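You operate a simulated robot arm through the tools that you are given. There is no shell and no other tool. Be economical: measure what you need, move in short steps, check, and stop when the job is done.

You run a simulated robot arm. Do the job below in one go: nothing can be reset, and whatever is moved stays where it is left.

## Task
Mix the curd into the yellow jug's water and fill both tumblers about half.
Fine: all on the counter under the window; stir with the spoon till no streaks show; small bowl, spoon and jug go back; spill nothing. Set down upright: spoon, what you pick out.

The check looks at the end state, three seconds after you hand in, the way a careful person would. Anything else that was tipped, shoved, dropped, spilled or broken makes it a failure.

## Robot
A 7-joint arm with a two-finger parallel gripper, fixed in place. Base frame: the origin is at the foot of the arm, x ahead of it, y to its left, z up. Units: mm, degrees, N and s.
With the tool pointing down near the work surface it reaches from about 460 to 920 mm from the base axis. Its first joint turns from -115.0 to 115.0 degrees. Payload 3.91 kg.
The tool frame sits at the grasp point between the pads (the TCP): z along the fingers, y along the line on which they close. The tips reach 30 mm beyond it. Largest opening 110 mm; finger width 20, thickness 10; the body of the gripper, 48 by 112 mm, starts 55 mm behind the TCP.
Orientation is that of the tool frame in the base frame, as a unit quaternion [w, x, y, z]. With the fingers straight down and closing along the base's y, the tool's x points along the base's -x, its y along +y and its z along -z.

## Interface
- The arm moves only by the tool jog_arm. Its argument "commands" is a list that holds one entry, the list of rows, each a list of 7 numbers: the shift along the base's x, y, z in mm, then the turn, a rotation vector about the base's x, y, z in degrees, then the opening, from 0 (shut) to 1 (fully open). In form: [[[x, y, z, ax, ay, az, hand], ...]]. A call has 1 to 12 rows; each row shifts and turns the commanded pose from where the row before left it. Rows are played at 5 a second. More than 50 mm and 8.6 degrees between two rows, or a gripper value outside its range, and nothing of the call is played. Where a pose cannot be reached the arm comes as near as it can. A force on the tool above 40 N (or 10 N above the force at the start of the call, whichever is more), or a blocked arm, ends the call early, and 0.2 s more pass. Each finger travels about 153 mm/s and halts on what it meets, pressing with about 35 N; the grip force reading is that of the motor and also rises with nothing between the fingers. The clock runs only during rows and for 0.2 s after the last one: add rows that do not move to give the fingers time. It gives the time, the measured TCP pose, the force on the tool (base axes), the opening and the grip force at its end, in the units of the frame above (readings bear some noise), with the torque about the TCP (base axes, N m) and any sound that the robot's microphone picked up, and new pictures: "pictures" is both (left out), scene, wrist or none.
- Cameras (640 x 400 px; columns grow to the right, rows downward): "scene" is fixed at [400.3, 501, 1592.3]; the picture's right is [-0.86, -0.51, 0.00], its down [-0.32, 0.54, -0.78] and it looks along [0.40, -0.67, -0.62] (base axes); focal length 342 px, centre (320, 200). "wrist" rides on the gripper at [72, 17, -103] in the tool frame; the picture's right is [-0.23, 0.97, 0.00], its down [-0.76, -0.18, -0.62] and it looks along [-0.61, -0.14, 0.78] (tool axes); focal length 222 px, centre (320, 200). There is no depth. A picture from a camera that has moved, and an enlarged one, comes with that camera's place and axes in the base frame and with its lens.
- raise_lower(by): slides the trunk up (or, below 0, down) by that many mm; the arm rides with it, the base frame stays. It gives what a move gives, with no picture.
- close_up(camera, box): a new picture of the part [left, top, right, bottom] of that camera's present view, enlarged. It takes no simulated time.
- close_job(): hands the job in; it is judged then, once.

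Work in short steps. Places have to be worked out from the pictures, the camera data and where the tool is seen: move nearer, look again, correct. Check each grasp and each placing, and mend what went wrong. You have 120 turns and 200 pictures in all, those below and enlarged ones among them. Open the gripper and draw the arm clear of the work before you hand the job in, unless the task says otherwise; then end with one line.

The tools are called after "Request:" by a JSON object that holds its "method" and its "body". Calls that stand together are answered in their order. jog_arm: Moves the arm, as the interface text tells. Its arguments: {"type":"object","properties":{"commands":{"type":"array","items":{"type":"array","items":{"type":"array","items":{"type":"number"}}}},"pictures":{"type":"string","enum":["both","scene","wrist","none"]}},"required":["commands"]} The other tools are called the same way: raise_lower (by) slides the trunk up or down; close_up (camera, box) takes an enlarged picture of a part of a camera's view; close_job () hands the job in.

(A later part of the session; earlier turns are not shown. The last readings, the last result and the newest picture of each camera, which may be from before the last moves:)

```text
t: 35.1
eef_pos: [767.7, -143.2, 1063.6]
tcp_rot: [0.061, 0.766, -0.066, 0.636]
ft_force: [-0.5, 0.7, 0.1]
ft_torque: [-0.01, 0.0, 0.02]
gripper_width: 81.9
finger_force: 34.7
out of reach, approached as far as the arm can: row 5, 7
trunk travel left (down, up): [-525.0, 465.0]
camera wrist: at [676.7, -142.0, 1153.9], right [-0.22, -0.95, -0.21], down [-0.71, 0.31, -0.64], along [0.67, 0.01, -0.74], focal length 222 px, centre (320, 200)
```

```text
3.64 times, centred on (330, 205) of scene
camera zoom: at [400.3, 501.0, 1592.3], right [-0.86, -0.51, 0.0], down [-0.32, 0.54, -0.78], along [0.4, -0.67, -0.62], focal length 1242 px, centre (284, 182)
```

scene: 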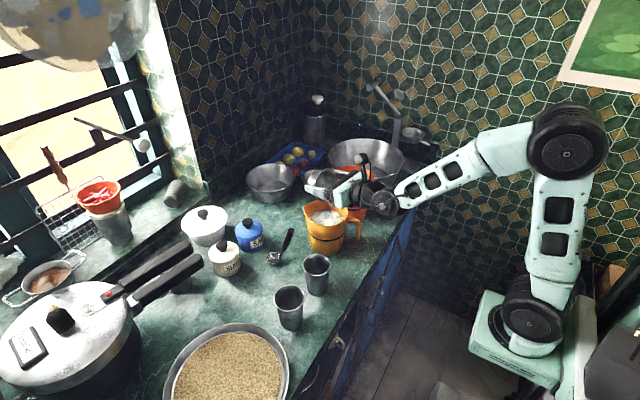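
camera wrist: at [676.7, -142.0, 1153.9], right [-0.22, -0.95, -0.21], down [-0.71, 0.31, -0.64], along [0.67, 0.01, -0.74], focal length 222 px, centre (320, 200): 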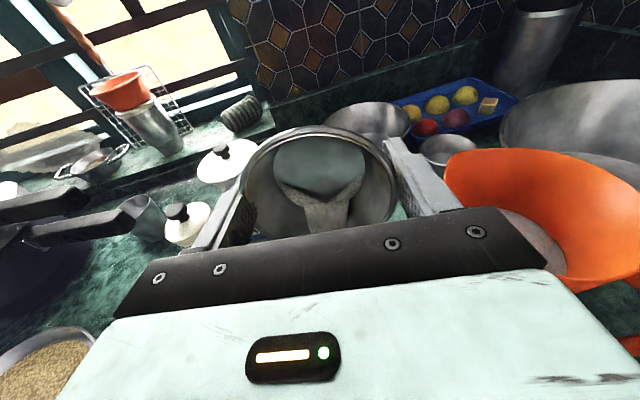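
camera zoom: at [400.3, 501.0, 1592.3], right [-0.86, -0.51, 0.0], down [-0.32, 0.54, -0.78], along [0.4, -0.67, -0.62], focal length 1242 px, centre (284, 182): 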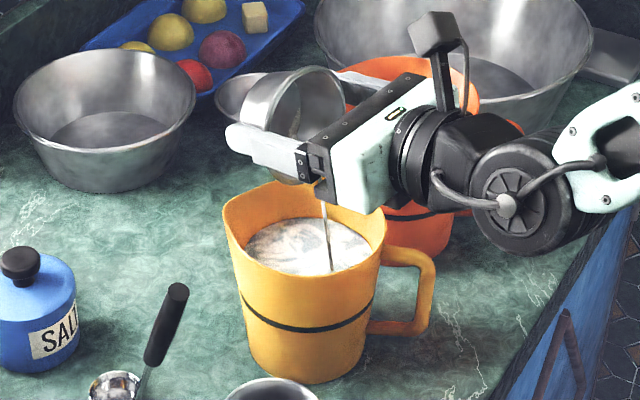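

The bowl is nearly empty, tilted about 80°, with a last trickle falling inside the jug. I'll tilt a little more and wait for it to drain.

Request:
{"method": "jog_arm", "body": {"commands": [[[-2, 0, 0, -0.56, -3.96, 0, 0.5], [-2, 0, 0, -0.56, -3.96, 0, 0.5], [-2, 0, 0, -0.56, -3.96, 0, 0.5], [-2, 0, 0, -0.56, -3.96, 0, 0.5], [-2, 0, 0, -0.56, -3.96, 0, 0.5], [0, 0, 0, 0, 0, 0, 0.5], [0, 0, 0, 0, 0, 0, 0.5], [0, 0, 0, 0, 0, 0, 0.5], [0, 0, 0, 0, 0, 0, 0.5], [0, 0, 0, 0, 0, 0, 0.5], [0, 0, 0, 0, 0, 0, 0.5], [0, 0, 0, 0, 0, 0, 0.5]]], "pictures": "wrist"}}

Request:
{"method": "close_up", "body": {"camera": "scene", "box": [270, 150, 390, 260]}}

```text
t: 37.7
eef_pos: [762.1, -140.2, 1057.2]
tcp_rot: [0.068, 0.689, -0.057, 0.72]
ft_force: [-0.8, -0.1, -0.4]
ft_torque: [0.0, -0.02, 0.02]
gripper_width: 81.6
finger_force: 35.0
out of reach, approached as far as the arm can: row 4, 5
trunk travel left (down, up): [-525.0, 465.0]
camera wrist: at [654.0, -136.8, 1124.4], right [-0.16, -0.96, -0.22], down [-0.55, 0.27, -0.79], along [0.82, -0.01, -0.57], focal length 222 px, centre (320, 200)
```

wrist: 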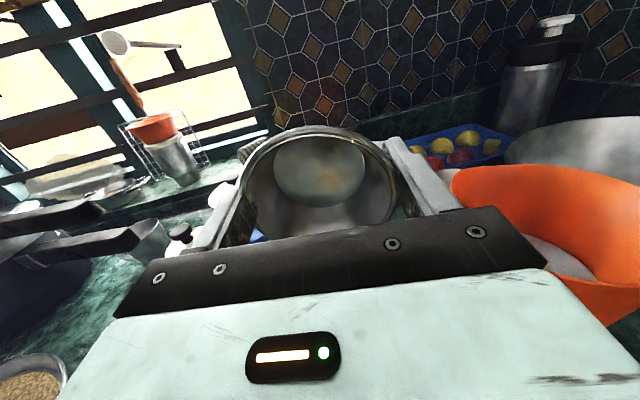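

```text
3.64 times, centred on (330, 205) of scene
camera zoom: at [400.3, 501.0, 1592.3], right [-0.86, -0.51, 0.0], down [-0.32, 0.54, -0.78], along [0.4, -0.67, -0.62], focal length 1242 px, centre (284, 182)
```

zoom: 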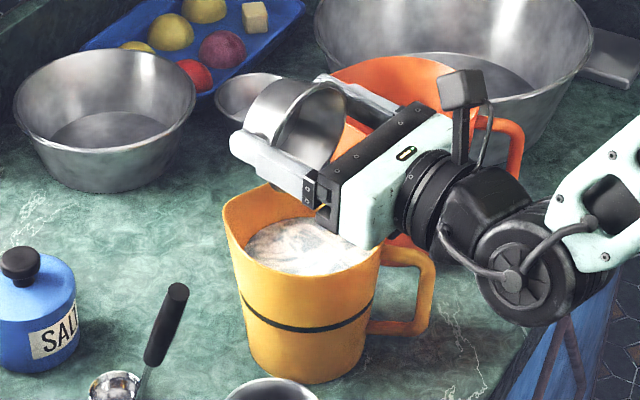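

The bowl is empty and the jug holds the streaked mix. I'll tilt back upright over the jug.

Request:
{"method": "jog_arm", "body": {"commands": [[[2, 0, 0, 0.56, 3.96, 0, 0.5], [3, 0, 1, 1.11, 7.92, 0, 0.5], [3, 0, 1, 1.11, 7.92, 0, 0.5], [3, 0, 1, 1.11, 7.92, 0, 0.5], [3, 0, 1, 1.11, 7.92, 0, 0.5], [3, 0, 1, 1.11, 7.92, 0, 0.5], [3, 0, 0, 1.11, 7.92, 0, 0.5], [3, 0, 0, 1.11, 7.92, 0, 0.5], [2, 0, 0, 1.11, 7.92, 0, 0.5], [0, 0, 0, 1.11, 7.92, 0, 0.5], [0, 0, 0, 1.11, 7.92, 0, 0.5], [0, 0, 0, 0, 0, 0, 0.5]]], "pictures": "scene"}}

```text
t: 40.3
eef_pos: [782.2, -147.6, 1060.2]
tcp_rot: [0.045, 0.989, -0.068, 0.123]
ft_force: [-0.1, -0.6, -0.2]
ft_torque: [0.0, -0.01, -0.01]
gripper_width: 82.1
finger_force: 35.2
out of reach, approached as far as the arm can: row 6
trunk travel left (down, up): [-525.0, 465.0]
```

scene: 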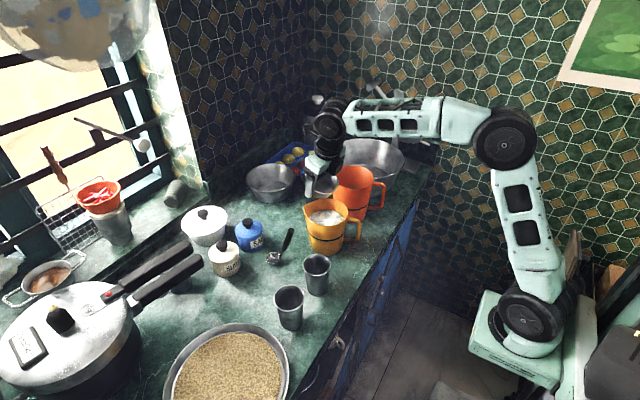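

I'll level the tool, then retrace the route high over the spoon toward the bowl's home spot.

Request:
{"method": "jog_arm", "body": {"commands": [[[-3, 0, 8, 3.05, 6.85, 0, 0.5], [-3, 4, 10, 3.05, 6.85, 0, 0.5], [-2, 20, 8, 0, 0, 0, 0.5], [0, 24, 4, 0, 0, 0, 0.5], [0, 26, 0, 0, 0, 0, 0.5], [0, 26, 0, 0, 0, 0, 0.5], [0, 26, 0, 0, 0, 0, 0.5], [0, 26, 0, 0, 0, 0, 0.5], [0, 26, 0, 0, 0, 0, 0.5], [0, 26, 0, 0, 0, 0, 0.5], [0, 26, 0, 0, 0, 0, 0.5], [0, 0, 0, 0, 0, 0, 0.5]]], "pictures": "none"}}

```text
t: 42.9
eef_pos: [776.6, 82.0, 1091.4]
tcp_rot: [0.001, 0.998, -0.068, 0.0]
ft_force: [-0.3, -0.3, -1.2]
ft_torque: [0.02, -0.02, 0.01]
gripper_width: 82.2
finger_force: 34.8
trunk travel left (down, up): [-525.0, 465.0]
```

Level again. I'll descend toward above the home spot.

Request:
{"method": "jog_arm", "body": {"commands": [[[0, 22, -4, 0, 0, 0, 0.5], [4, 22, -16, 0, 0, 0, 0.5], [6, 17.5, -22, 0, 0, 0, 0.5], [8, 0, -22, 0, 0, 0, 0.5], [8, 0, -22, 0, 0, 0, 0.5], [10, 0, -20, 0, 0, 0, 0.5], [12, 0, -18, 0, 0, 0, 0.5], [12, 0, -16, 0, 0, 0, 0.5], [12, 0, -16, 0, 0, 0, 0.5], [12, 0, -14, 0, 0, 0, 0.5], [8, 0, -12, 0, 0, 0, 0.5], [0, 0, 0, 0, 0, 0, 0.5]]], "pictures": "wrist"}}

```text
t: 45.5
eef_pos: [866.4, 143.1, 909.7]
tcp_rot: [0.001, 0.998, -0.068, 0.0]
ft_force: [-0.8, 0.0, 0.2]
ft_torque: [-0.02, 0.0, 0.03]
gripper_width: 81.7
finger_force: 35.0
trunk travel left (down, up): [-525.0, 465.0]
camera wrist: at [936.5, 117.9, 1012.8], right [-0.36, -0.93, 0.0], down [-0.73, 0.28, 0.62], along [-0.58, 0.22, -0.78], focal length 222 px, centre (320, 200)
```

wrist: 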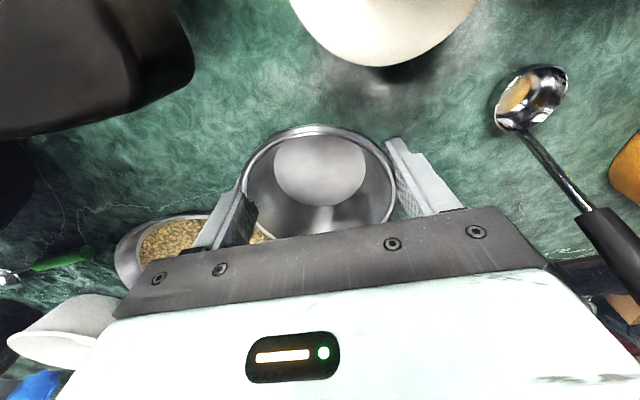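

The bowl is still level in the grip. I'll lower to just above the counter, then step down until it touches.

Request:
{"method": "jog_arm", "body": {"commands": [[[2, 0.5, -12, 0, 0, 0, 0.5], [0.5, 0, -12, 0, 0, 0, 0.5], [0, 0, -5, 0, 0, 0, 0.5], [0, 0, -2, 0, 0, 0, 0.5], [0, 0, -2, 0, 0, 0, 0.5], [0, 0, 0, 0, 0, 0, 0.5]]], "pictures": "none"}}

```text
t: 46.9
eef_pos: [870.2, 144.2, 876.7]
tcp_rot: [0.002, 0.998, -0.069, 0.001]
ft_force: [0.6, 0.6, 0.1]
ft_torque: [0.0, 0.01, 0.01]
gripper_width: 81.9
finger_force: 35.4
trunk travel left (down, up): [-525.0, 465.0]
```

Request:
{"method": "jog_arm", "body": {"commands": [[[0, 0, -1.5, 0, 0, 0, 0.5], [0, 0, -1.5, 0, 0, 0, 0.5], [0, 0, 0, 0, 0, 0, 0.5]]], "pictures": "wrist"}}

Request:
{"method": "close_up", "body": {"camera": "scene", "box": [190, 250, 290, 312]}}

```text
t: 47.7
eef_pos: [868.7, 144.6, 874.4]
tcp_rot: [0.0, 0.998, -0.069, 0.001]
ft_force: [-0.3, -0.4, 7.7]
ft_torque: [0.27, 0.09, 0.03]
gripper_width: 82.0
finger_force: 35.3
trunk travel left (down, up): [-525.0, 465.0]
camera wrist: at [938.5, 118.3, 978.0], right [-0.36, -0.93, 0.0], down [-0.73, 0.28, 0.62], along [-0.58, 0.22, -0.78], focal length 222 px, centre (320, 200)
```

wrist: 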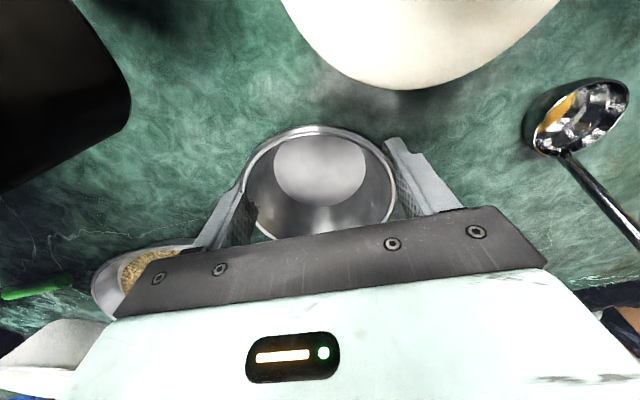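

```text
6.40 times, centred on (240, 281) of scene
camera zoom: at [400.3, 501.0, 1592.3], right [-0.86, -0.51, 0.0], down [-0.32, 0.54, -0.78], along [0.4, -0.67, -0.62], focal length 2185 px, centre (832, -318)
```

zoom: 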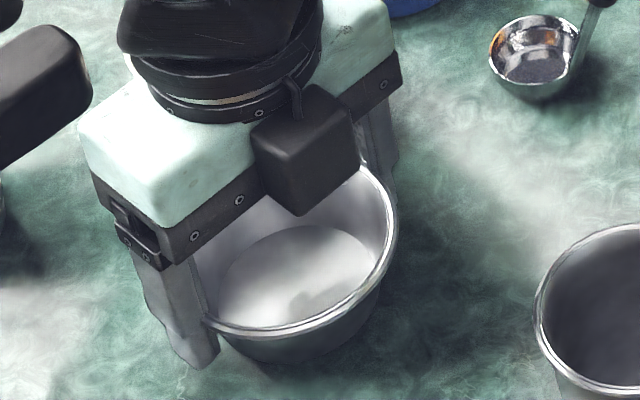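

Contact is felt (7.7 N), and the bowl is down at its old spot. I'll open slowly and rise.

Request:
{"method": "jog_arm", "body": {"commands": [[[0, 0, 0, 0, 0, 0, 0.78], [0, 0, 0, 0, 0, 0, 0.85], [0, 0, 0, 0, 0, 0, 0.95], [0, 0, 0, 0, 0, 0, 1], [0, 0, 8, 0, 0, 0, 1], [0, 0, 15, 0, 0, 0, 1], [-5, 0, 25, 0, 0, 0, 1], [-12, 0, 35, 0, 0, 0, 1], [-15, 0, 35, 0, 0, 0, 1], [-20, 0, 35, 0, 0, 0, 1], [0, 0, 0, 0, 0, 0, 1]]], "pictures": "both"}}

```text
t: 50.1
eef_pos: [818.5, 143.3, 1025.9]
tcp_rot: [0.001, 0.998, -0.069, 0.0]
ft_force: [-0.6, 0.2, 0.9]
ft_torque: [-0.02, 0.0, -0.01]
gripper_width: 110.3
finger_force: 0.0
trunk travel left (down, up): [-525.0, 465.0]
camera wrist: at [887.7, 118.2, 1129.5], right [-0.36, -0.93, 0.0], down [-0.73, 0.28, 0.62], along [-0.58, 0.22, -0.78], focal length 222 px, centre (320, 200)
```

scene: 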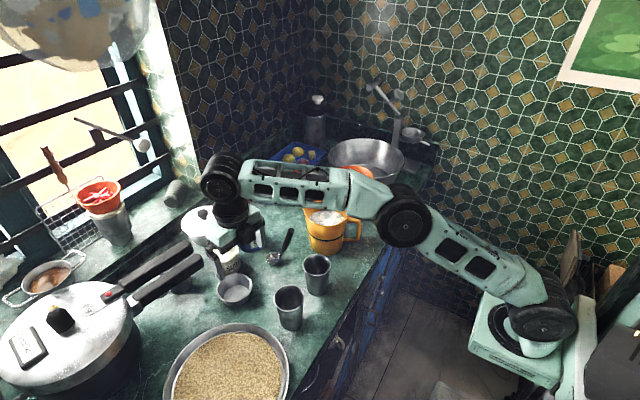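
wrist: 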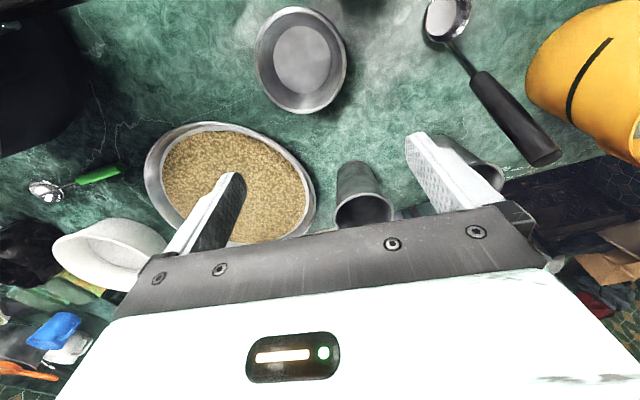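

The bowl stands back in its spot. Next is the spoon: the handle runs from about (777, 10, 1006) at the top, leaning about 25°. I'll pitch the tool 25° to match and go to a pre-grasp point behind the handle's end.

Request:
{"method": "jog_arm", "body": {"commands": [[[-10, -20, 15, 0, 0, 0, 0.8], [-12, -30, 15, -0.87, -6.2, 0, 0.6], [-14, -30, 10, -0.87, -6.2, 0, 0.5], [-14, -30, 5, -0.87, -6.2, 0, 0.5], [-12, -20, 5, -0.87, -6.2, 0, 0.5], [0, 0, 0, 0, 0, 0, 0.5]]], "pictures": "both"}}

Request:
{"method": "close_up", "body": {"camera": "scene", "box": [240, 170, 340, 280]}}

```text
t: 51.5
eef_pos: [754.6, 12.9, 1076.2]
tcp_rot: [0.017, 0.974, -0.068, 0.217]
ft_force: [0.2, 1.2, 0.1]
ft_torque: [-0.01, -0.01, -0.02]
gripper_width: 55.1
finger_force: 0.1
trunk travel left (down, up): [-525.0, 465.0]
camera wrist: at [774.4, -5.2, 1200.6], right [-0.34, -0.94, -0.09], down [-0.92, 0.31, 0.24], along [-0.2, 0.17, -0.97], focal length 222 px, centre (320, 200)
```

scene: 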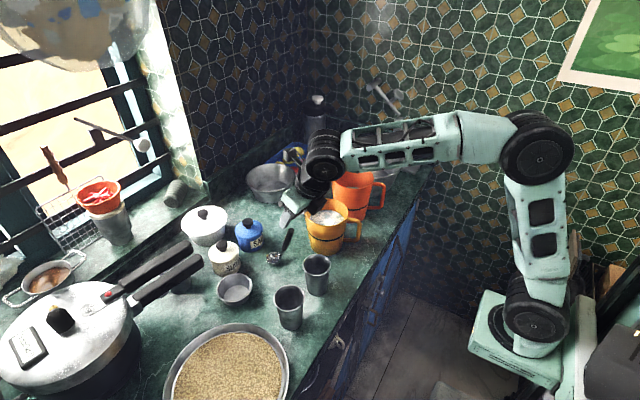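
wrist: 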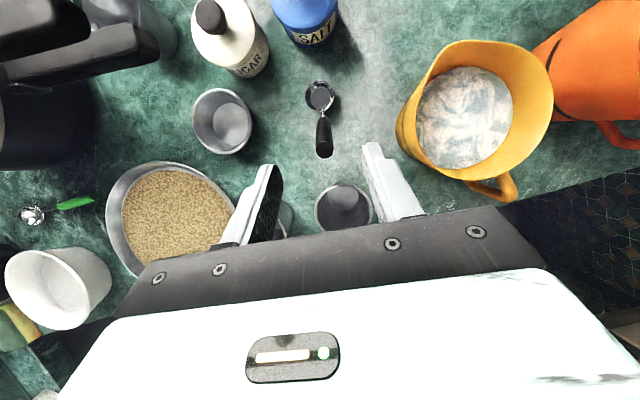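

```text
3.64 times, centred on (290, 225) of scene
camera zoom: at [400.3, 501.0, 1592.3], right [-0.86, -0.51, 0.0], down [-0.32, 0.54, -0.78], along [0.4, -0.67, -0.62], focal length 1242 px, centre (429, 109)
```

zoom: 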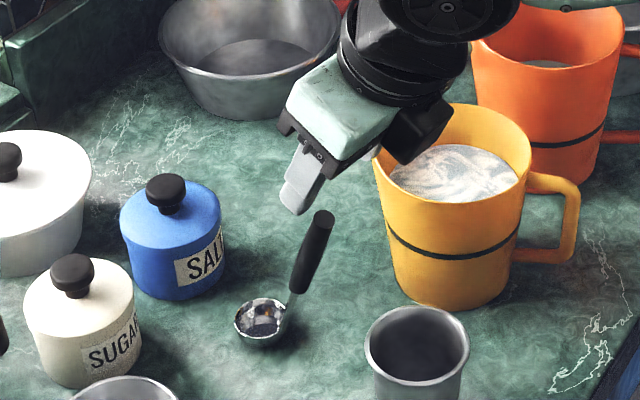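

Handle axis measured: top near (773, 11, 1006), 25° lean, well aligned with the tool. I'll shift back 13 mm and advance part way along the axis, then check.

Request:
{"method": "jog_arm", "body": {"commands": [[[-13, 3, 0, 0, 0, 0, 0.5], [8.9, -1.25, -19.4, 0, 0, 0, 0.5], [8.9, -1.25, -19.4, 0, 0, 0, 0.5], [0, 0, 0, 0, 0, 0, 0.5]]], "pictures": "wrist"}}

Request:
{"method": "close_up", "body": {"camera": "scene", "box": [240, 170, 340, 280]}}

```text
t: 52.5
eef_pos: [760.1, 14.2, 1037.7]
tcp_rot: [0.016, 0.974, -0.068, 0.217]
ft_force: [0.6, 0.6, 0.2]
ft_torque: [0.01, -0.02, -0.02]
gripper_width: 54.9
finger_force: 0.1
trunk travel left (down, up): [-525.0, 465.0]
camera wrist: at [779.3, -4.5, 1162.1], right [-0.34, -0.94, -0.09], down [-0.92, 0.31, 0.24], along [-0.2, 0.17, -0.97], focal length 222 px, centre (320, 200)
```

wrist: 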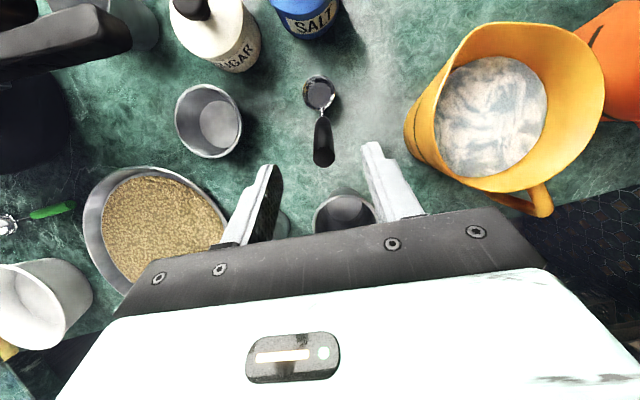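

```text
3.64 times, centred on (290, 225) of scene
camera zoom: at [400.3, 501.0, 1592.3], right [-0.86, -0.51, 0.0], down [-0.32, 0.54, -0.78], along [0.4, -0.67, -0.62], focal length 1242 px, centre (429, 109)
```

zoom: 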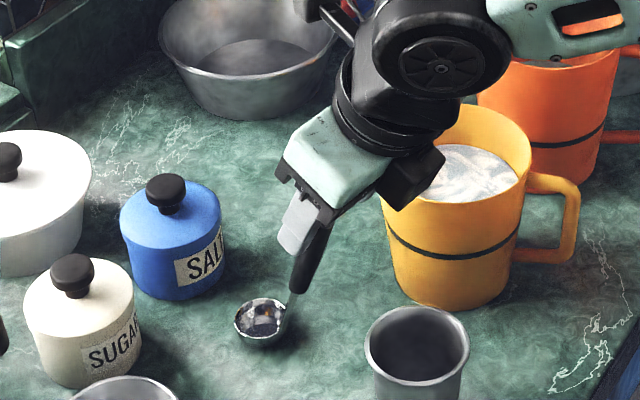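

Alignment is good to within about 3 mm. I'll advance 65 mm along the axis with a small correction, then close.

Request:
{"method": "jog_arm", "body": {"commands": [[[7.5, -2, -19.6, 0, 0, 0, 0.5], [8.6, -2, -19.6, 0, 0, 0, 0.5], [9.1, -1.3, -19.6, 0, 0, 0, 0.5], [0, 0, 0, 0, 0, 0, 0.5]]], "pictures": "wrist"}}

```text
t: 53.5
eef_pos: [784.9, 8.3, 978.6]
tcp_rot: [0.017, 0.974, -0.067, 0.217]
ft_force: [-0.2, -0.6, -0.5]
ft_torque: [-0.02, 0.03, 0.0]
gripper_width: 55.0
finger_force: 0.1
trunk travel left (down, up): [-525.0, 465.0]
camera wrist: at [804.5, -9.4, 1102.6], right [-0.34, -0.94, -0.09], down [-0.92, 0.31, 0.24], along [-0.2, 0.17, -0.97], focal length 222 px, centre (320, 200)
```

wrist: 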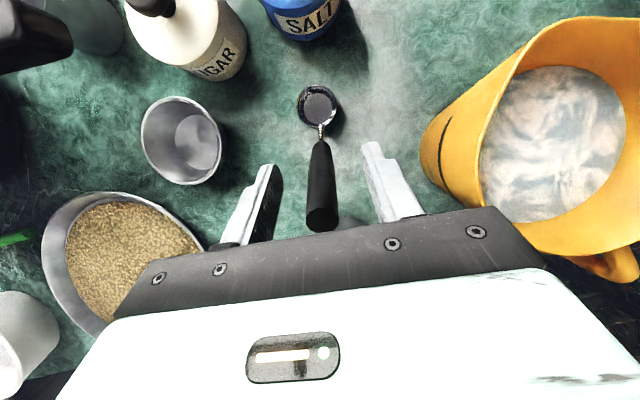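

The handle sits centred between the fingers. Closing.

Request:
{"method": "jog_arm", "body": {"commands": [[[0, 0, 0, 0, 0, 0, 0.35], [0, 0, 0, 0, 0, 0, 0.25], [0, 0, 0, 0, 0, 0, 0.15], [0, 0, 0, 0, 0, 0, 0.05], [0, 0, 0, 0, 0, 0, 0], [0, 0, 0, 0, 0, 0, 0]]], "pictures": "wrist"}}

Request:
{"method": "close_up", "body": {"camera": "scene", "box": [240, 190, 340, 280]}}

```text
t: 54.9
eef_pos: [785.9, 9.0, 978.4]
tcp_rot: [0.017, 0.974, -0.067, 0.217]
ft_force: [0.5, 0.5, 0.5]
ft_torque: [0.07, 0.01, 0.01]
gripper_width: 15.5
finger_force: 34.6
trunk travel left (down, up): [-525.0, 465.0]
camera wrist: at [804.4, -9.3, 1102.8], right [-0.34, -0.94, -0.09], down [-0.92, 0.31, 0.24], along [-0.2, 0.17, -0.97], focal length 222 px, centre (320, 200)
```

wrist: 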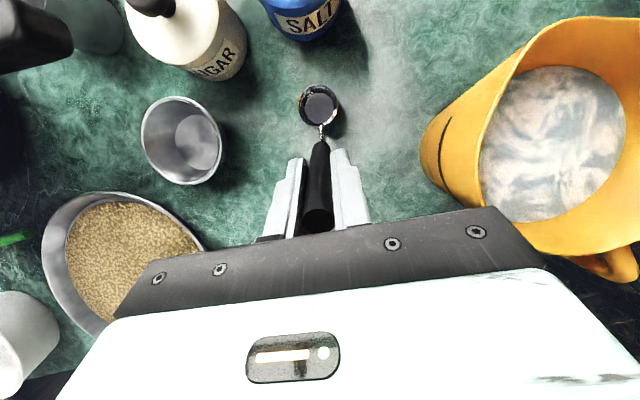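

```text
4.44 times, centred on (290, 235) of scene
camera zoom: at [400.3, 501.0, 1592.3], right [-0.86, -0.51, 0.0], down [-0.32, 0.54, -0.78], along [0.4, -0.67, -0.62], focal length 1518 px, centre (453, 44)
```

zoom: 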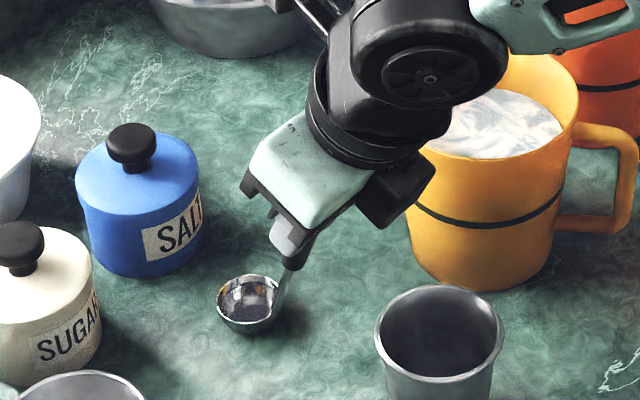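

The spoon is gripped (15.5 mm handle). Its home pose is TCP (785.5, 8.7, 978.4) at this tilt. I'll lift it straight up.

Request:
{"method": "jog_arm", "body": {"commands": [[[0, 0, 5, 0, 0, 0, 0], [0, 0, 12, 0, 0, 0, 0], [0, 0, 18, 0, 0, 0, 0], [0, 0, 20, 0, 0, 0, 0], [-2, 0, 20, 0, 0, 0, 0], [-2, 0, 20, 0, 0, 0, 0], [-4, 0, 20, 0, 0, 0, 0], [-4, 0, 20, 0, 0, 0, 0], [-4, 0, 20, 0, 0, 0, 0], [-2, 0, 12, 0, 0, 0, 0], [0, 0, 0, 0, 0, 0, 0]]], "pictures": "both"}}

Request:
{"method": "close_up", "body": {"camera": "scene", "box": [250, 130, 370, 270]}}

```text
t: 57.3
eef_pos: [768.1, 9.2, 1147.1]
tcp_rot: [0.016, 0.974, -0.067, 0.217]
ft_force: [0.0, 0.7, -1.2]
ft_torque: [0.03, 0.04, 0.0]
gripper_width: 15.5
finger_force: 35.2
trunk travel left (down, up): [-525.0, 465.0]
camera wrist: at [787.0, -9.2, 1270.5], right [-0.34, -0.94, -0.09], down [-0.92, 0.31, 0.24], along [-0.2, 0.17, -0.97], focal length 222 px, centre (320, 200)
```

scene: 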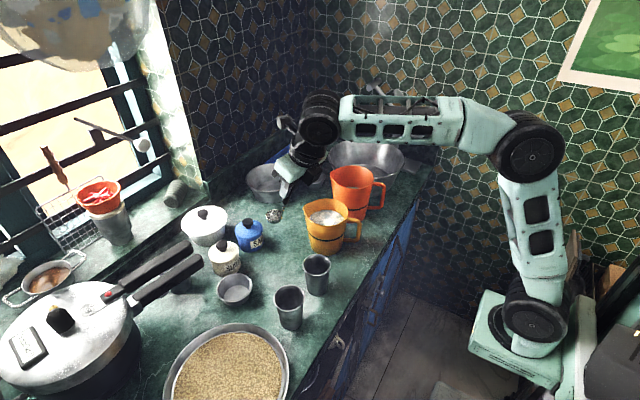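
wrist: 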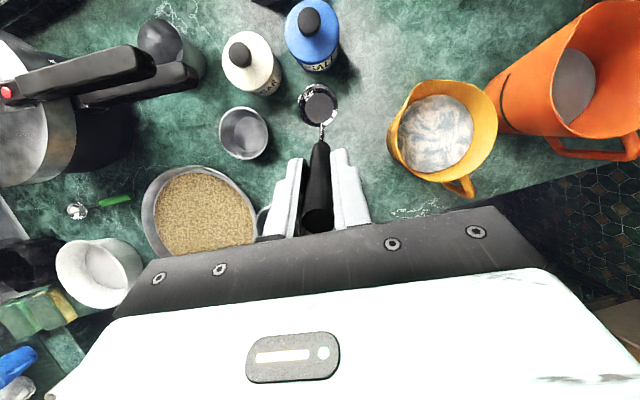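

```text
2.86 times, centred on (310, 200) of scene
camera zoom: at [400.3, 501.0, 1592.3], right [-0.86, -0.51, 0.0], down [-0.32, 0.54, -0.78], along [0.4, -0.67, -0.62], focal length 976 px, centre (349, 200)
```

zoom: 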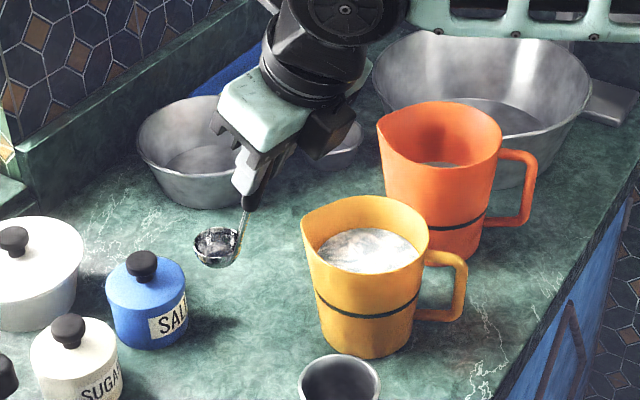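

Spoon held. The jug axis is reconfirmed near (755, -140). I'll move over the jug and bring the spoon upright.

Request:
{"method": "jog_arm", "body": {"commands": [[[0, -10, 0, 0, 0, 0, 0], [0, -18, 0, 0, 0, 0, 0], [-2, -20, 0, 0.87, 6.2, 0, 0], [-4, -20, 0, 0.87, 6.2, 0, 0], [-4, -20, 0, 0.87, 6.2, 0, 0], [-4, -20, 0, 0.87, 6.2, 0, 0], [-4, -20, 0, 0, 0, 0, 0], [0, -14, 0, 0, 0, 0, 0], [0, -5, 0, 0, 0, 0, 0], [0, 0, 0, 0, 0, 0, 0]]], "pictures": "both"}}

Request:
{"method": "close_up", "body": {"camera": "scene", "box": [270, 120, 390, 260]}}

```text
t: 59.5
eef_pos: [749.8, -138.6, 1145.6]
tcp_rot: [0.001, 0.998, -0.068, 0.001]
ft_force: [0.1, 0.2, -0.1]
ft_torque: [-0.03, 0.03, 0.01]
gripper_width: 15.6
finger_force: 34.9
trunk travel left (down, up): [-525.0, 465.0]
camera wrist: at [818.8, -163.3, 1248.9], right [-0.36, -0.93, 0.0], down [-0.73, 0.28, 0.62], along [-0.58, 0.22, -0.78], focal length 222 px, centre (320, 200)
```

scene: 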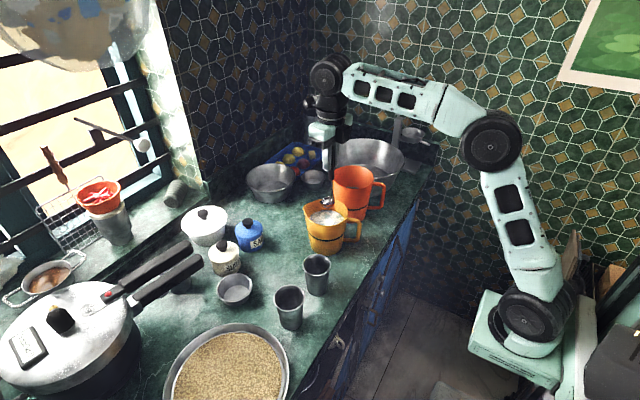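
wrist: 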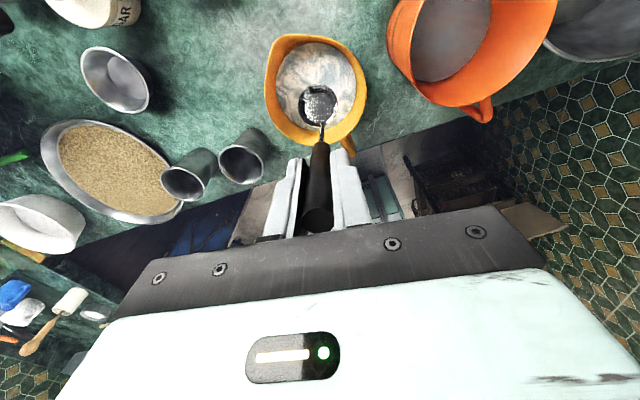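

```text
2.86 times, centred on (330, 190) of scene
camera zoom: at [400.3, 501.0, 1592.3], right [-0.86, -0.51, 0.0], down [-0.32, 0.54, -0.78], along [0.4, -0.67, -0.62], focal length 976 px, centre (291, 229)
```

zoom: 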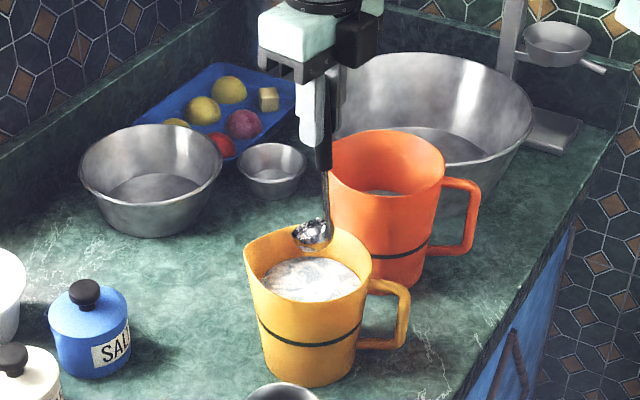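

The spoon bowl is centred over the jug. I'll lower it into the mix (TCP to about z 1010), gently near the surface.

Request:
{"method": "jog_arm", "body": {"commands": [[[0, 0, -12, 0, 0, 0, 0], [0, 0, -18, 0, 0, 0, 0], [0, 0, -18, 0, 0, 0, 0], [0, 0, -14, 0, 0, 0, 0], [0, 0, -10, 0, 0, 0, 0], [0, 0, -10, 0, 0, 0, 0], [0, 0, -10, 0, 0, 0, 0], [0, 0, -10, 0, 0, 0, 0], [0, 0, -10, 0, 0, 0, 0], [0, 0, -10, 0, 0, 0, 0], [0, 0, -8, 0, 0, 0, 0], [0, 0, -5, 0, 0, 0, 0]]], "pictures": "wrist"}}

Request:
{"method": "close_up", "body": {"camera": "scene", "box": [270, 130, 390, 260]}}

```text
t: 62.1
eef_pos: [749.7, -139.3, 1011.0]
tcp_rot: [0.001, 0.998, -0.07, 0.0]
ft_force: [-0.2, -0.5, -1.6]
ft_torque: [-0.02, 0.01, -0.01]
gripper_width: 15.8
finger_force: 35.3
trunk travel left (down, up): [-525.0, 465.0]
camera wrist: at [818.8, -163.5, 1113.6], right [-0.36, -0.93, 0.0], down [-0.73, 0.28, 0.62], along [-0.58, 0.22, -0.78], focal length 222 px, centre (320, 200)
```

wrist: 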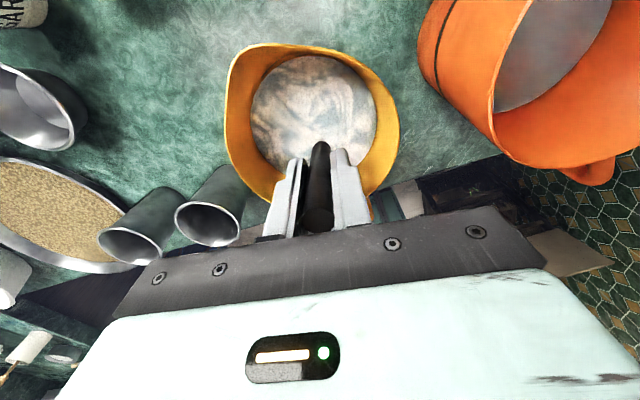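

```text
3.08 times, centred on (330, 195) of scene
camera zoom: at [400.3, 501.0, 1592.3], right [-0.86, -0.51, 0.0], down [-0.32, 0.54, -0.78], along [0.4, -0.67, -0.62], focal length 1051 px, centre (289, 215)
```

zoom: 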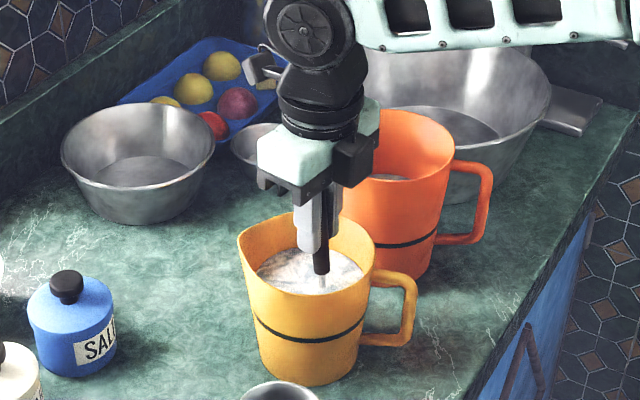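

The spoon is in the liquid. I'll begin stirring circles of 18 mm radius centred near (758, -139), slowly first to check for contact.

Request:
{"method": "jog_arm", "body": {"commands": [[[-8, 0, 0, 0, 0, 0, 0], [2.4, -9, 0, 0, 0, 0, 0], [6.6, -6.6, 0, 0, 0, 0, 0], [9, -2.4, 0, 0, 0, 0, 0], [9, 2.4, 0, 0, 0, 0, 0], [6.6, 6.6, 0, 0, 0, 0, 0], [2.4, 9, 0, 0, 0, 0, 0], [-2.4, 9, 0, 0, 0, 0, 0], [-6.6, 6.6, 0, 0, 0, 0, 0], [-9, 2.4, 0, 0, 0, 0, 0], [-9, -2.4, 0, 0, 0, 0, 0], [-6.6, -6.6, 0, 0, 0, 0, 0]]], "pictures": "none"}}

Request:
{"method": "close_up", "body": {"camera": "scene", "box": [290, 180, 370, 260]}}

```text
t: 64.7
eef_pos: [743.0, -128.5, 1010.6]
tcp_rot: [0.001, 0.998, -0.068, 0.001]
ft_force: [-0.3, 0.3, -1.4]
ft_torque: [0.03, 0.03, 0.02]
gripper_width: 15.8
finger_force: 35.1
trunk travel left (down, up): [-525.0, 465.0]
```

```text
5.00 times, centred on (330, 220) of scene
camera zoom: at [400.3, 501.0, 1592.3], right [-0.86, -0.51, 0.0], down [-0.32, 0.54, -0.78], along [0.4, -0.67, -0.62], focal length 1707 px, centre (270, 100)
```

zoom: 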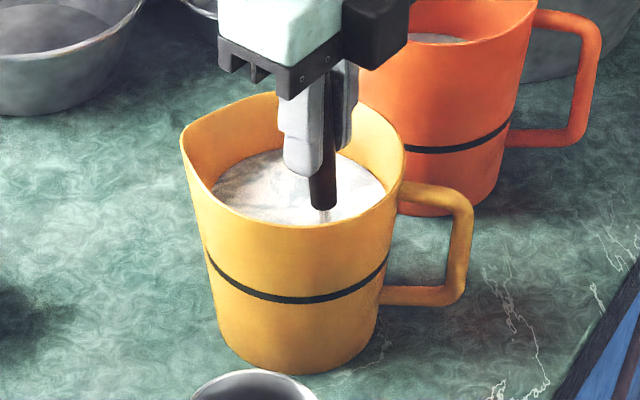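

No contact, no slop, and the streaks are fading. I'll continue with full circles.

Request:
{"method": "jog_arm", "body": {"commands": [[[-2.4, -9, 0, 0, 0, 0, 0], [2.4, -9, 0, 0, 0, 0, 0], [6.6, -6.6, 0, 0, 0, 0, 0], [9, -2.4, 0, 0, 0, 0, 0], [9, 2.4, 0, 0, 0, 0, 0], [6.6, 6.6, 0, 0, 0, 0, 0], [2.4, 9, 0, 0, 0, 0, 0], [-2.4, 9, 0, 0, 0, 0, 0], [-6.6, 6.6, 0, 0, 0, 0, 0], [-9, 2.4, 0, 0, 0, 0, 0], [-9, -2.4, 0, 0, 0, 0, 0], [-6.6, -6.6, 0, 0, 0, 0, 0]]], "pictures": "none"}}

Request:
{"method": "jog_arm", "body": {"commands": [[[-2.4, -9, 0, 0, 0, 0, 0], [2.4, -9, 0, 0, 0, 0, 0], [6.6, -6.6, 0, 0, 0, 0, 0], [9, -2.4, 0, 0, 0, 0, 0], [9, 2.4, 0, 0, 0, 0, 0], [6.6, 6.6, 0, 0, 0, 0, 0], [2.4, 9, 0, 0, 0, 0, 0], [-2.4, 9, 0, 0, 0, 0, 0], [-6.6, 6.6, 0, 0, 0, 0, 0], [-9, 2.4, 0, 0, 0, 0, 0], [-9, -2.4, 0, 0, 0, 0, 0], [-6.6, -6.6, 0, 0, 0, 0, 0]]], "pictures": "wrist"}}

Request:
{"method": "close_up", "body": {"camera": "scene", "box": [290, 180, 370, 260]}}

```text
t: 67.3
eef_pos: [743.3, -129.6, 1010.4]
tcp_rot: [0.001, 0.998, -0.068, 0.001]
ft_force: [-0.3, -0.4, -1.0]
ft_torque: [0.04, 0.01, 0.01]
gripper_width: 15.7
finger_force: 35.3
trunk travel left (down, up): [-525.0, 465.0]
```

```text
t: 69.9
eef_pos: [744.8, -128.5, 1009.9]
tcp_rot: [0.001, 0.998, -0.068, 0.001]
ft_force: [0.8, 0.4, -0.6]
ft_torque: [0.02, 0.0, -0.03]
gripper_width: 15.8
finger_force: 34.6
trunk travel left (down, up): [-525.0, 465.0]
camera wrist: at [813.5, -154.1, 1113.4], right [-0.36, -0.93, 0.0], down [-0.73, 0.28, 0.62], along [-0.58, 0.22, -0.78], focal length 222 px, centre (320, 200)
```

wrist: 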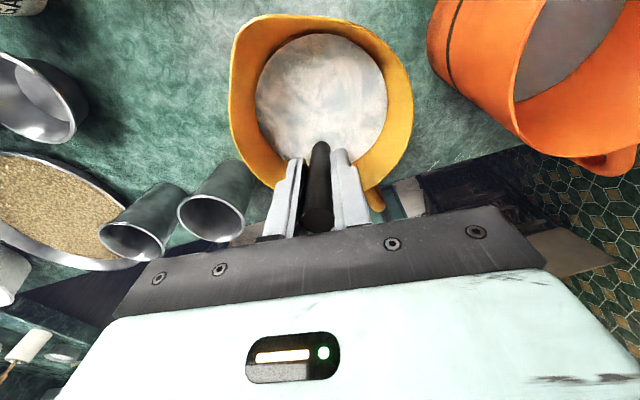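

```text
5.00 times, centred on (330, 220) of scene
camera zoom: at [400.3, 501.0, 1592.3], right [-0.86, -0.51, 0.0], down [-0.32, 0.54, -0.78], along [0.4, -0.67, -0.62], focal length 1707 px, centre (270, 100)
```

zoom: 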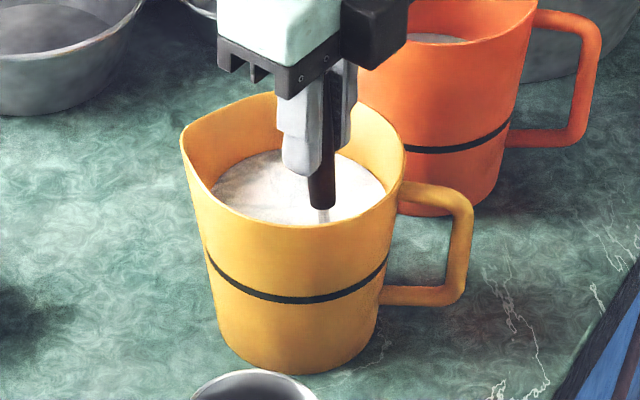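

Streaks are fading but still visible. I'll stir somewhat faster, two turns per call.

Request:
{"method": "jog_arm", "body": {"commands": [[[0, -18, 0, 0, 0, 0, 0], [15.6, -9, 0, 0, 0, 0, 0], [15.6, 9, 0, 0, 0, 0, 0], [0, 18, 0, 0, 0, 0, 0], [-15.6, 9, 0, 0, 0, 0, 0], [-15.6, -9, 0, 0, 0, 0, 0], [0, -18, 0, 0, 0, 0, 0], [15.6, -9, 0, 0, 0, 0, 0], [15.6, 9, 0, 0, 0, 0, 0], [0, 18, 0, 0, 0, 0, 0], [-15.6, 9, 0, 0, 0, 0, 0], [-15.6, -9, 0, 0, 0, 0, 0]]], "pictures": "none"}}

Request:
{"method": "jog_arm", "body": {"commands": [[[0, -18, 0, 0, 0, 0, 0], [15.6, -9, 0, 0, 0, 0, 0], [15.6, 9, 0, 0, 0, 0, 0], [0, 18, 0, 0, 0, 0, 0], [-15.6, 9, 0, 0, 0, 0, 0], [-15.6, -9, 0, 0, 0, 0, 0], [0, -18, 0, 0, 0, 0, 0], [15.6, -9, 0, 0, 0, 0, 0], [15.6, 9, 0, 0, 0, 0, 0], [0, 18, 0, 0, 0, 0, 0], [-15.6, 9, 0, 0, 0, 0, 0], [-15.6, -9, 0, 0, 0, 0, 0]]], "pictures": "none"}}

Request:
{"method": "close_up", "body": {"camera": "scene", "box": [290, 180, 370, 260]}}

Request:
{"method": "close_up", "body": {"camera": "wrist", "box": [220, 0, 420, 200]}}

```text
t: 72.5
eef_pos: [743.7, -128.4, 1009.9]
tcp_rot: [0.001, 0.998, -0.068, 0.001]
ft_force: [0.3, -0.8, -1.2]
ft_torque: [0.01, 0.03, 0.0]
gripper_width: 15.5
finger_force: 34.3
trunk travel left (down, up): [-525.0, 465.0]
```

```text
t: 75.1
eef_pos: [743.0, -128.8, 1010.7]
tcp_rot: [0.001, 0.998, -0.068, 0.0]
ft_force: [0.0, -0.5, -1.6]
ft_torque: [0.01, 0.03, 0.0]
gripper_width: 15.8
finger_force: 35.7
trunk travel left (down, up): [-525.0, 465.0]
```

```text
5.00 times, centred on (330, 220) of scene
camera zoom: at [400.3, 501.0, 1592.3], right [-0.86, -0.51, 0.0], down [-0.32, 0.54, -0.78], along [0.4, -0.67, -0.62], focal length 1707 px, centre (270, 100)
```

zoom: 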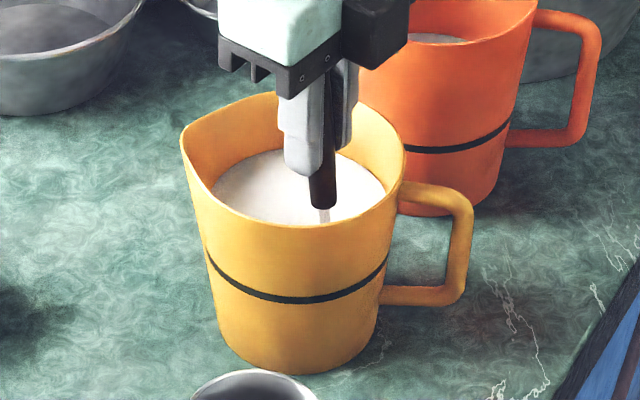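

```text
2.00 times, centred on (320, 100) of wrist
camera zoom: at [812.7, -154.0, 1113.9], right [-0.36, -0.93, 0.0], down [-0.73, 0.28, 0.62], along [-0.58, 0.22, -0.78], focal length 444 px, centre (320, 400)
```

zoom: 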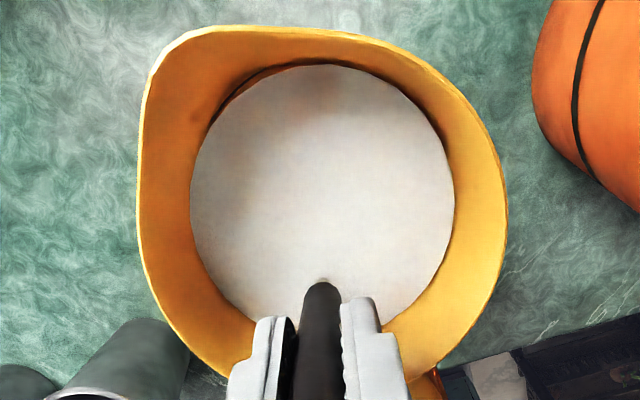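

No streaks are visible any more. I'll do one more round for certainty, finish near the centre, and lift slowly to let it drip.

Request:
{"method": "jog_arm", "body": {"commands": [[[0, -18, 0, 0, 0, 0, 0], [15.6, -9, 0, 0, 0, 0, 0], [15.6, 9, 0, 0, 0, 0, 0], [0, 18, 0, 0, 0, 0, 0], [-15.6, 9, 0, 0, 0, 0, 0], [-15.6, -9, 0, 0, 0, 0, 0], [0, -18, 0, 0, 0, 0, 0], [15.6, -9, 0, 0, 0, 0, 0], [8, 9, 0, 0, 0, 0, 0], [-6, 8, 0, 0, 0, 0, 0], [0, 0, 0, 0, 0, 0, 0], [0, 0, 0, 0, 0, 0, 0]]], "pictures": "none"}}

Request:
{"method": "jog_arm", "body": {"commands": [[[0, 0, 6, 0, 0, 0, 0], [0, 0, 8, 0, 0, 0, 0], [0, 0, 8, 0, 0, 0, 0], [0, 0, 8, 0, 0, 0, 0], [0, 0, 8, 0, 0, 0, 0], [0, 0, 8, 0, 0, 0, 0], [0, 0, 8, 0, 0, 0, 0], [0, 0, 8, 0, 0, 0, 0], [0, 0, 8, 0, 0, 0, 0], [0, 0, 8, 0, 0, 0, 0], [0, 0, 6, 0, 0, 0, 0], [0, 0, 0, 0, 0, 0, 0]]], "pictures": "wrist"}}

Request:
{"method": "close_up", "body": {"camera": "scene", "box": [270, 150, 390, 260]}}

```text
t: 77.7
eef_pos: [762.5, -139.8, 1009.6]
tcp_rot: [0.001, 0.998, -0.069, 0.001]
ft_force: [-0.1, -0.9, -1.2]
ft_torque: [0.0, 0.0, 0.0]
gripper_width: 15.6
finger_force: 34.8
trunk travel left (down, up): [-525.0, 465.0]
```

```text
t: 80.3
eef_pos: [760.4, -138.8, 1094.7]
tcp_rot: [0.001, 0.998, -0.068, 0.001]
ft_force: [-1.4, -0.8, -0.7]
ft_torque: [0.02, -0.02, 0.0]
gripper_width: 15.7
finger_force: 34.4
trunk travel left (down, up): [-525.0, 465.0]
camera wrist: at [830.6, -164.2, 1198.0], right [-0.36, -0.93, 0.0], down [-0.73, 0.28, 0.62], along [-0.58, 0.22, -0.78], focal length 222 px, centre (320, 200)
```

wrist: 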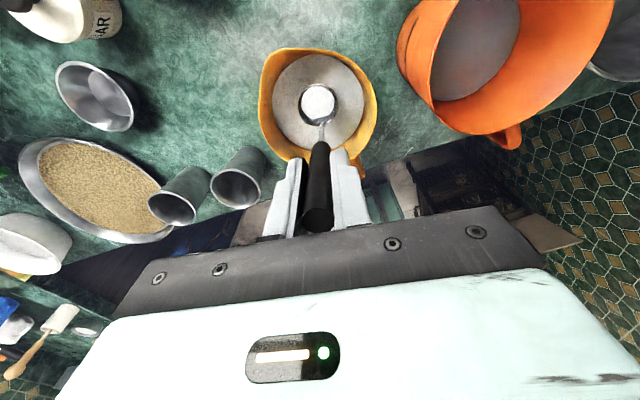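

```text
3.64 times, centred on (330, 205) of scene
camera zoom: at [400.3, 501.0, 1592.3], right [-0.86, -0.51, 0.0], down [-0.32, 0.54, -0.78], along [0.4, -0.67, -0.62], focal length 1242 px, centre (284, 182)
```

zoom: 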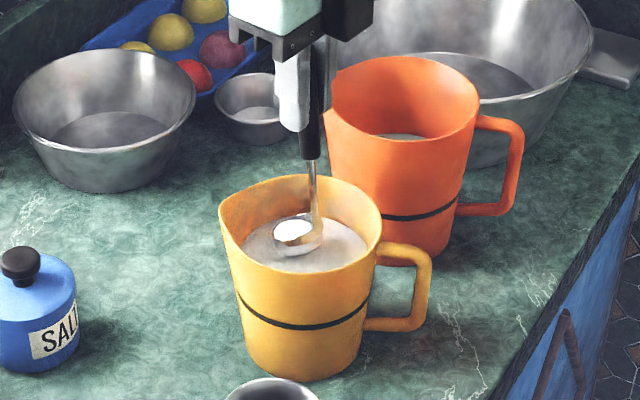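

The mix is uniform, but the spoon scooped up some liquid. I'll pour that back by pitching the spoon over the jug. That posture needs the shoulder higher, so I'll raise the trunk 200 mm while the spoon stays over the jug.

Request:
{"method": "raise_lower", "body": {"by": 200}}

Request:
{"method": "jog_arm", "body": {"commands": [[[0, 0, -15, 0, 0, 0, 0], [0, 0, -25, 0, 0, 0, 0], [0, 0, -30, 0, 0, 0, 0], [0, 0, -30, 0, 0, 0, 0], [0, 0, -25, 0, 0, 0, 0], [0, 0, -20, 0, 0, 0, 0], [0, 0, -10, 0, 0, 0, 0], [0, 0, 0, 0, 0, 0, 0]]], "pictures": "both"}}

```text
t: 82.5
eef_pos: [761.0, -138.7, 1293.6]
tcp_rot: [0.001, 0.998, -0.068, 0.001]
ft_force: [-0.3, 0.2, -1.1]
ft_torque: [0.02, 0.03, -0.01]
gripper_width: 15.5
finger_force: 35.5
trunk travel left (down, up): [-725.0, 265.0]
```

```text
t: 84.2
eef_pos: [761.0, -138.5, 1138.8]
tcp_rot: [0.001, 0.998, -0.068, 0.001]
ft_force: [-0.1, 0.5, -0.4]
ft_torque: [0.02, -0.01, -0.01]
gripper_width: 15.6
finger_force: 34.9
trunk travel left (down, up): [-725.0, 265.0]
camera wrist: at [830.7, -164.2, 1243.0], right [-0.36, -0.93, 0.0], down [-0.73, 0.28, 0.62], along [-0.58, 0.22, -0.78], focal length 222 px, centre (320, 200)
```

scene: 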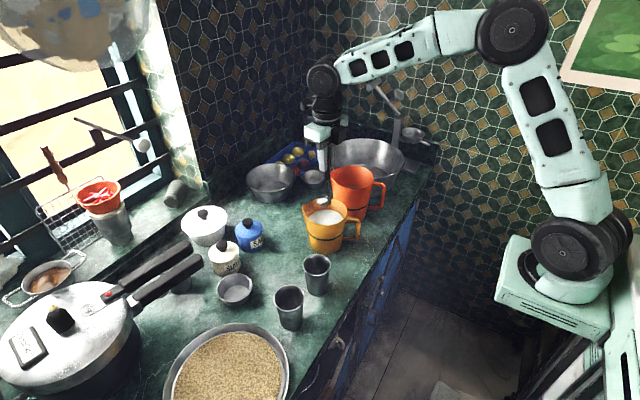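
wrist: 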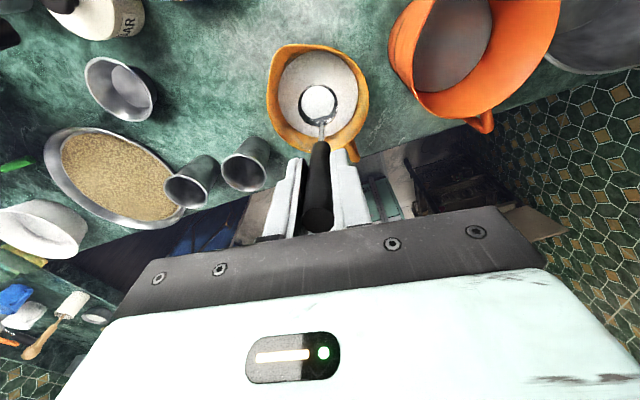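

The spoon bowl is at about (766, -139, 1000). I'll pitch it about that point, first to 48°, keeping it over the mouth.

Request:
{"method": "jog_arm", "body": {"commands": [[[-20, 2.7, -2, -1.11, -7.92, 0, 0], [-19.5, 2.6, -4.7, -1.11, -7.92, 0, 0], [-19, 2.5, -7.3, -1.11, -7.92, 0, 0], [-17.5, 2.3, -9.6, -1.11, -7.92, 0, 0], [-15.5, 2.1, -11.9, -1.11, -7.92, 0, 0], [-13.5, 1.9, -13.9, -1.11, -7.92, 0, 0], [0, 0, 0, 0, 0, 0, 0]]], "pictures": "none"}}

Request:
{"method": "close_up", "body": {"camera": "scene", "box": [270, 130, 410, 260]}}

```text
t: 85.8
eef_pos: [675.5, -140.3, 1105.4]
tcp_rot: [0.055, 0.941, -0.075, 0.326]
ft_force: [-0.2, 0.2, -0.2]
ft_torque: [0.03, 0.07, -0.01]
gripper_width: 15.5
finger_force: 35.4
out of reach, approached as far as the arm can: row 5, 6
trunk travel left (down, up): [-725.0, 265.0]
```

```text
3.08 times, centred on (340, 195) of scene
camera zoom: at [400.3, 501.0, 1592.3], right [-0.86, -0.51, 0.0], down [-0.32, 0.54, -0.78], along [0.4, -0.67, -0.62], focal length 1051 px, centre (258, 215)
```

zoom: 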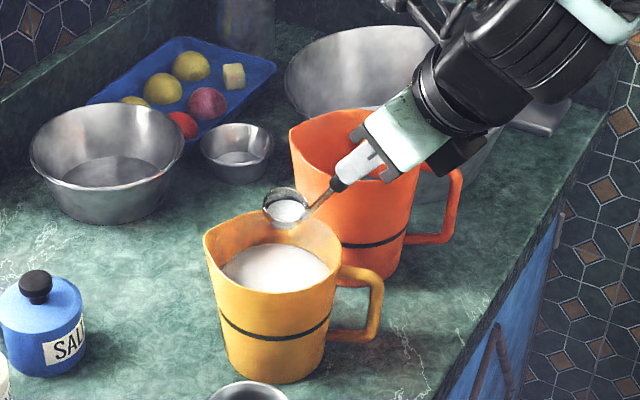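

The arm stopped at about 38° pitch with the bowl near (763, -151, 998), still over the mouth. I'll try continuing in smaller steps to see whether it follows.

Request:
{"method": "jog_arm", "body": {"commands": [[[-7.5, 3, -6, -0.56, -3.96, 0, 0], [-7, 3, -6.5, -0.56, -3.96, 0, 0], [-6.5, 2, -7, -0.56, -3.96, 0, 0], [0, 0, 0, 0, 0, 0, 0]]], "pictures": "scene"}}

```text
t: 86.8
eef_pos: [658.0, -140.4, 1091.1]
tcp_rot: [0.072, 0.913, -0.079, 0.393]
ft_force: [0.8, -0.3, -0.9]
ft_torque: [0.03, 0.09, 0.04]
gripper_width: 15.6
finger_force: 34.6
out of reach, approached as far as the arm can: row 1, 2
trunk travel left (down, up): [-725.0, 265.0]
```

scene: 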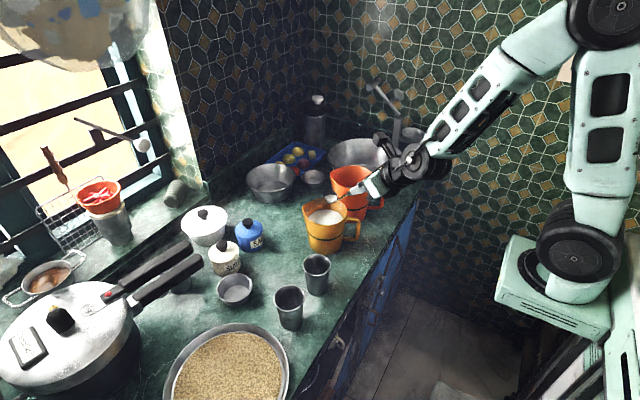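

The hand is passing near alignment with the forearm (a wrist singularity), but it progresses. I'll continue in small steps.

Request:
{"method": "jog_arm", "body": {"commands": [[[-6, 1, -7.5, -0.56, -3.96, 0, 0], [-5.5, 1, -8, -0.56, -3.96, 0, 0], [-4.5, 0.6, -8.5, -0.56, -3.96, 0, 0], [-4, 0.6, -8.5, -0.56, -3.96, 0, 0], [-3.5, 0.5, -9, -0.56, -3.96, 0, 0], [-3, 0.5, -9, -0.56, -3.96, 0, 0], [0, 0, 0, 0, 0, 0, 0]]], "pictures": "none"}}

Request:
{"method": "close_up", "body": {"camera": "scene", "box": [270, 130, 410, 260]}}

```text
t: 88.5
eef_pos: [684.3, -129.7, 1042.0]
tcp_rot: [0.08, 0.81, -0.081, 0.575]
ft_force: [0.4, -0.7, -1.0]
ft_torque: [0.02, 0.1, 0.01]
gripper_width: 15.6
finger_force: 35.0
out of reach, approached as far as the arm can: row 2, 3, 4, 5, 6
trunk travel left (down, up): [-725.0, 265.0]
```

```text
3.08 times, centred on (340, 195) of scene
camera zoom: at [400.3, 501.0, 1592.3], right [-0.86, -0.51, 0.0], down [-0.32, 0.54, -0.78], along [0.4, -0.67, -0.62], focal length 1051 px, centre (258, 215)
```

zoom: 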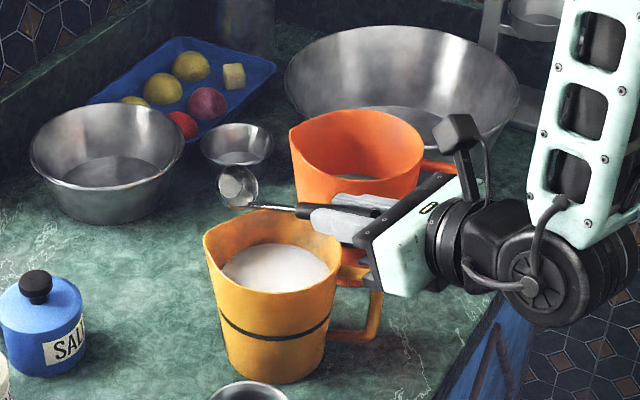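

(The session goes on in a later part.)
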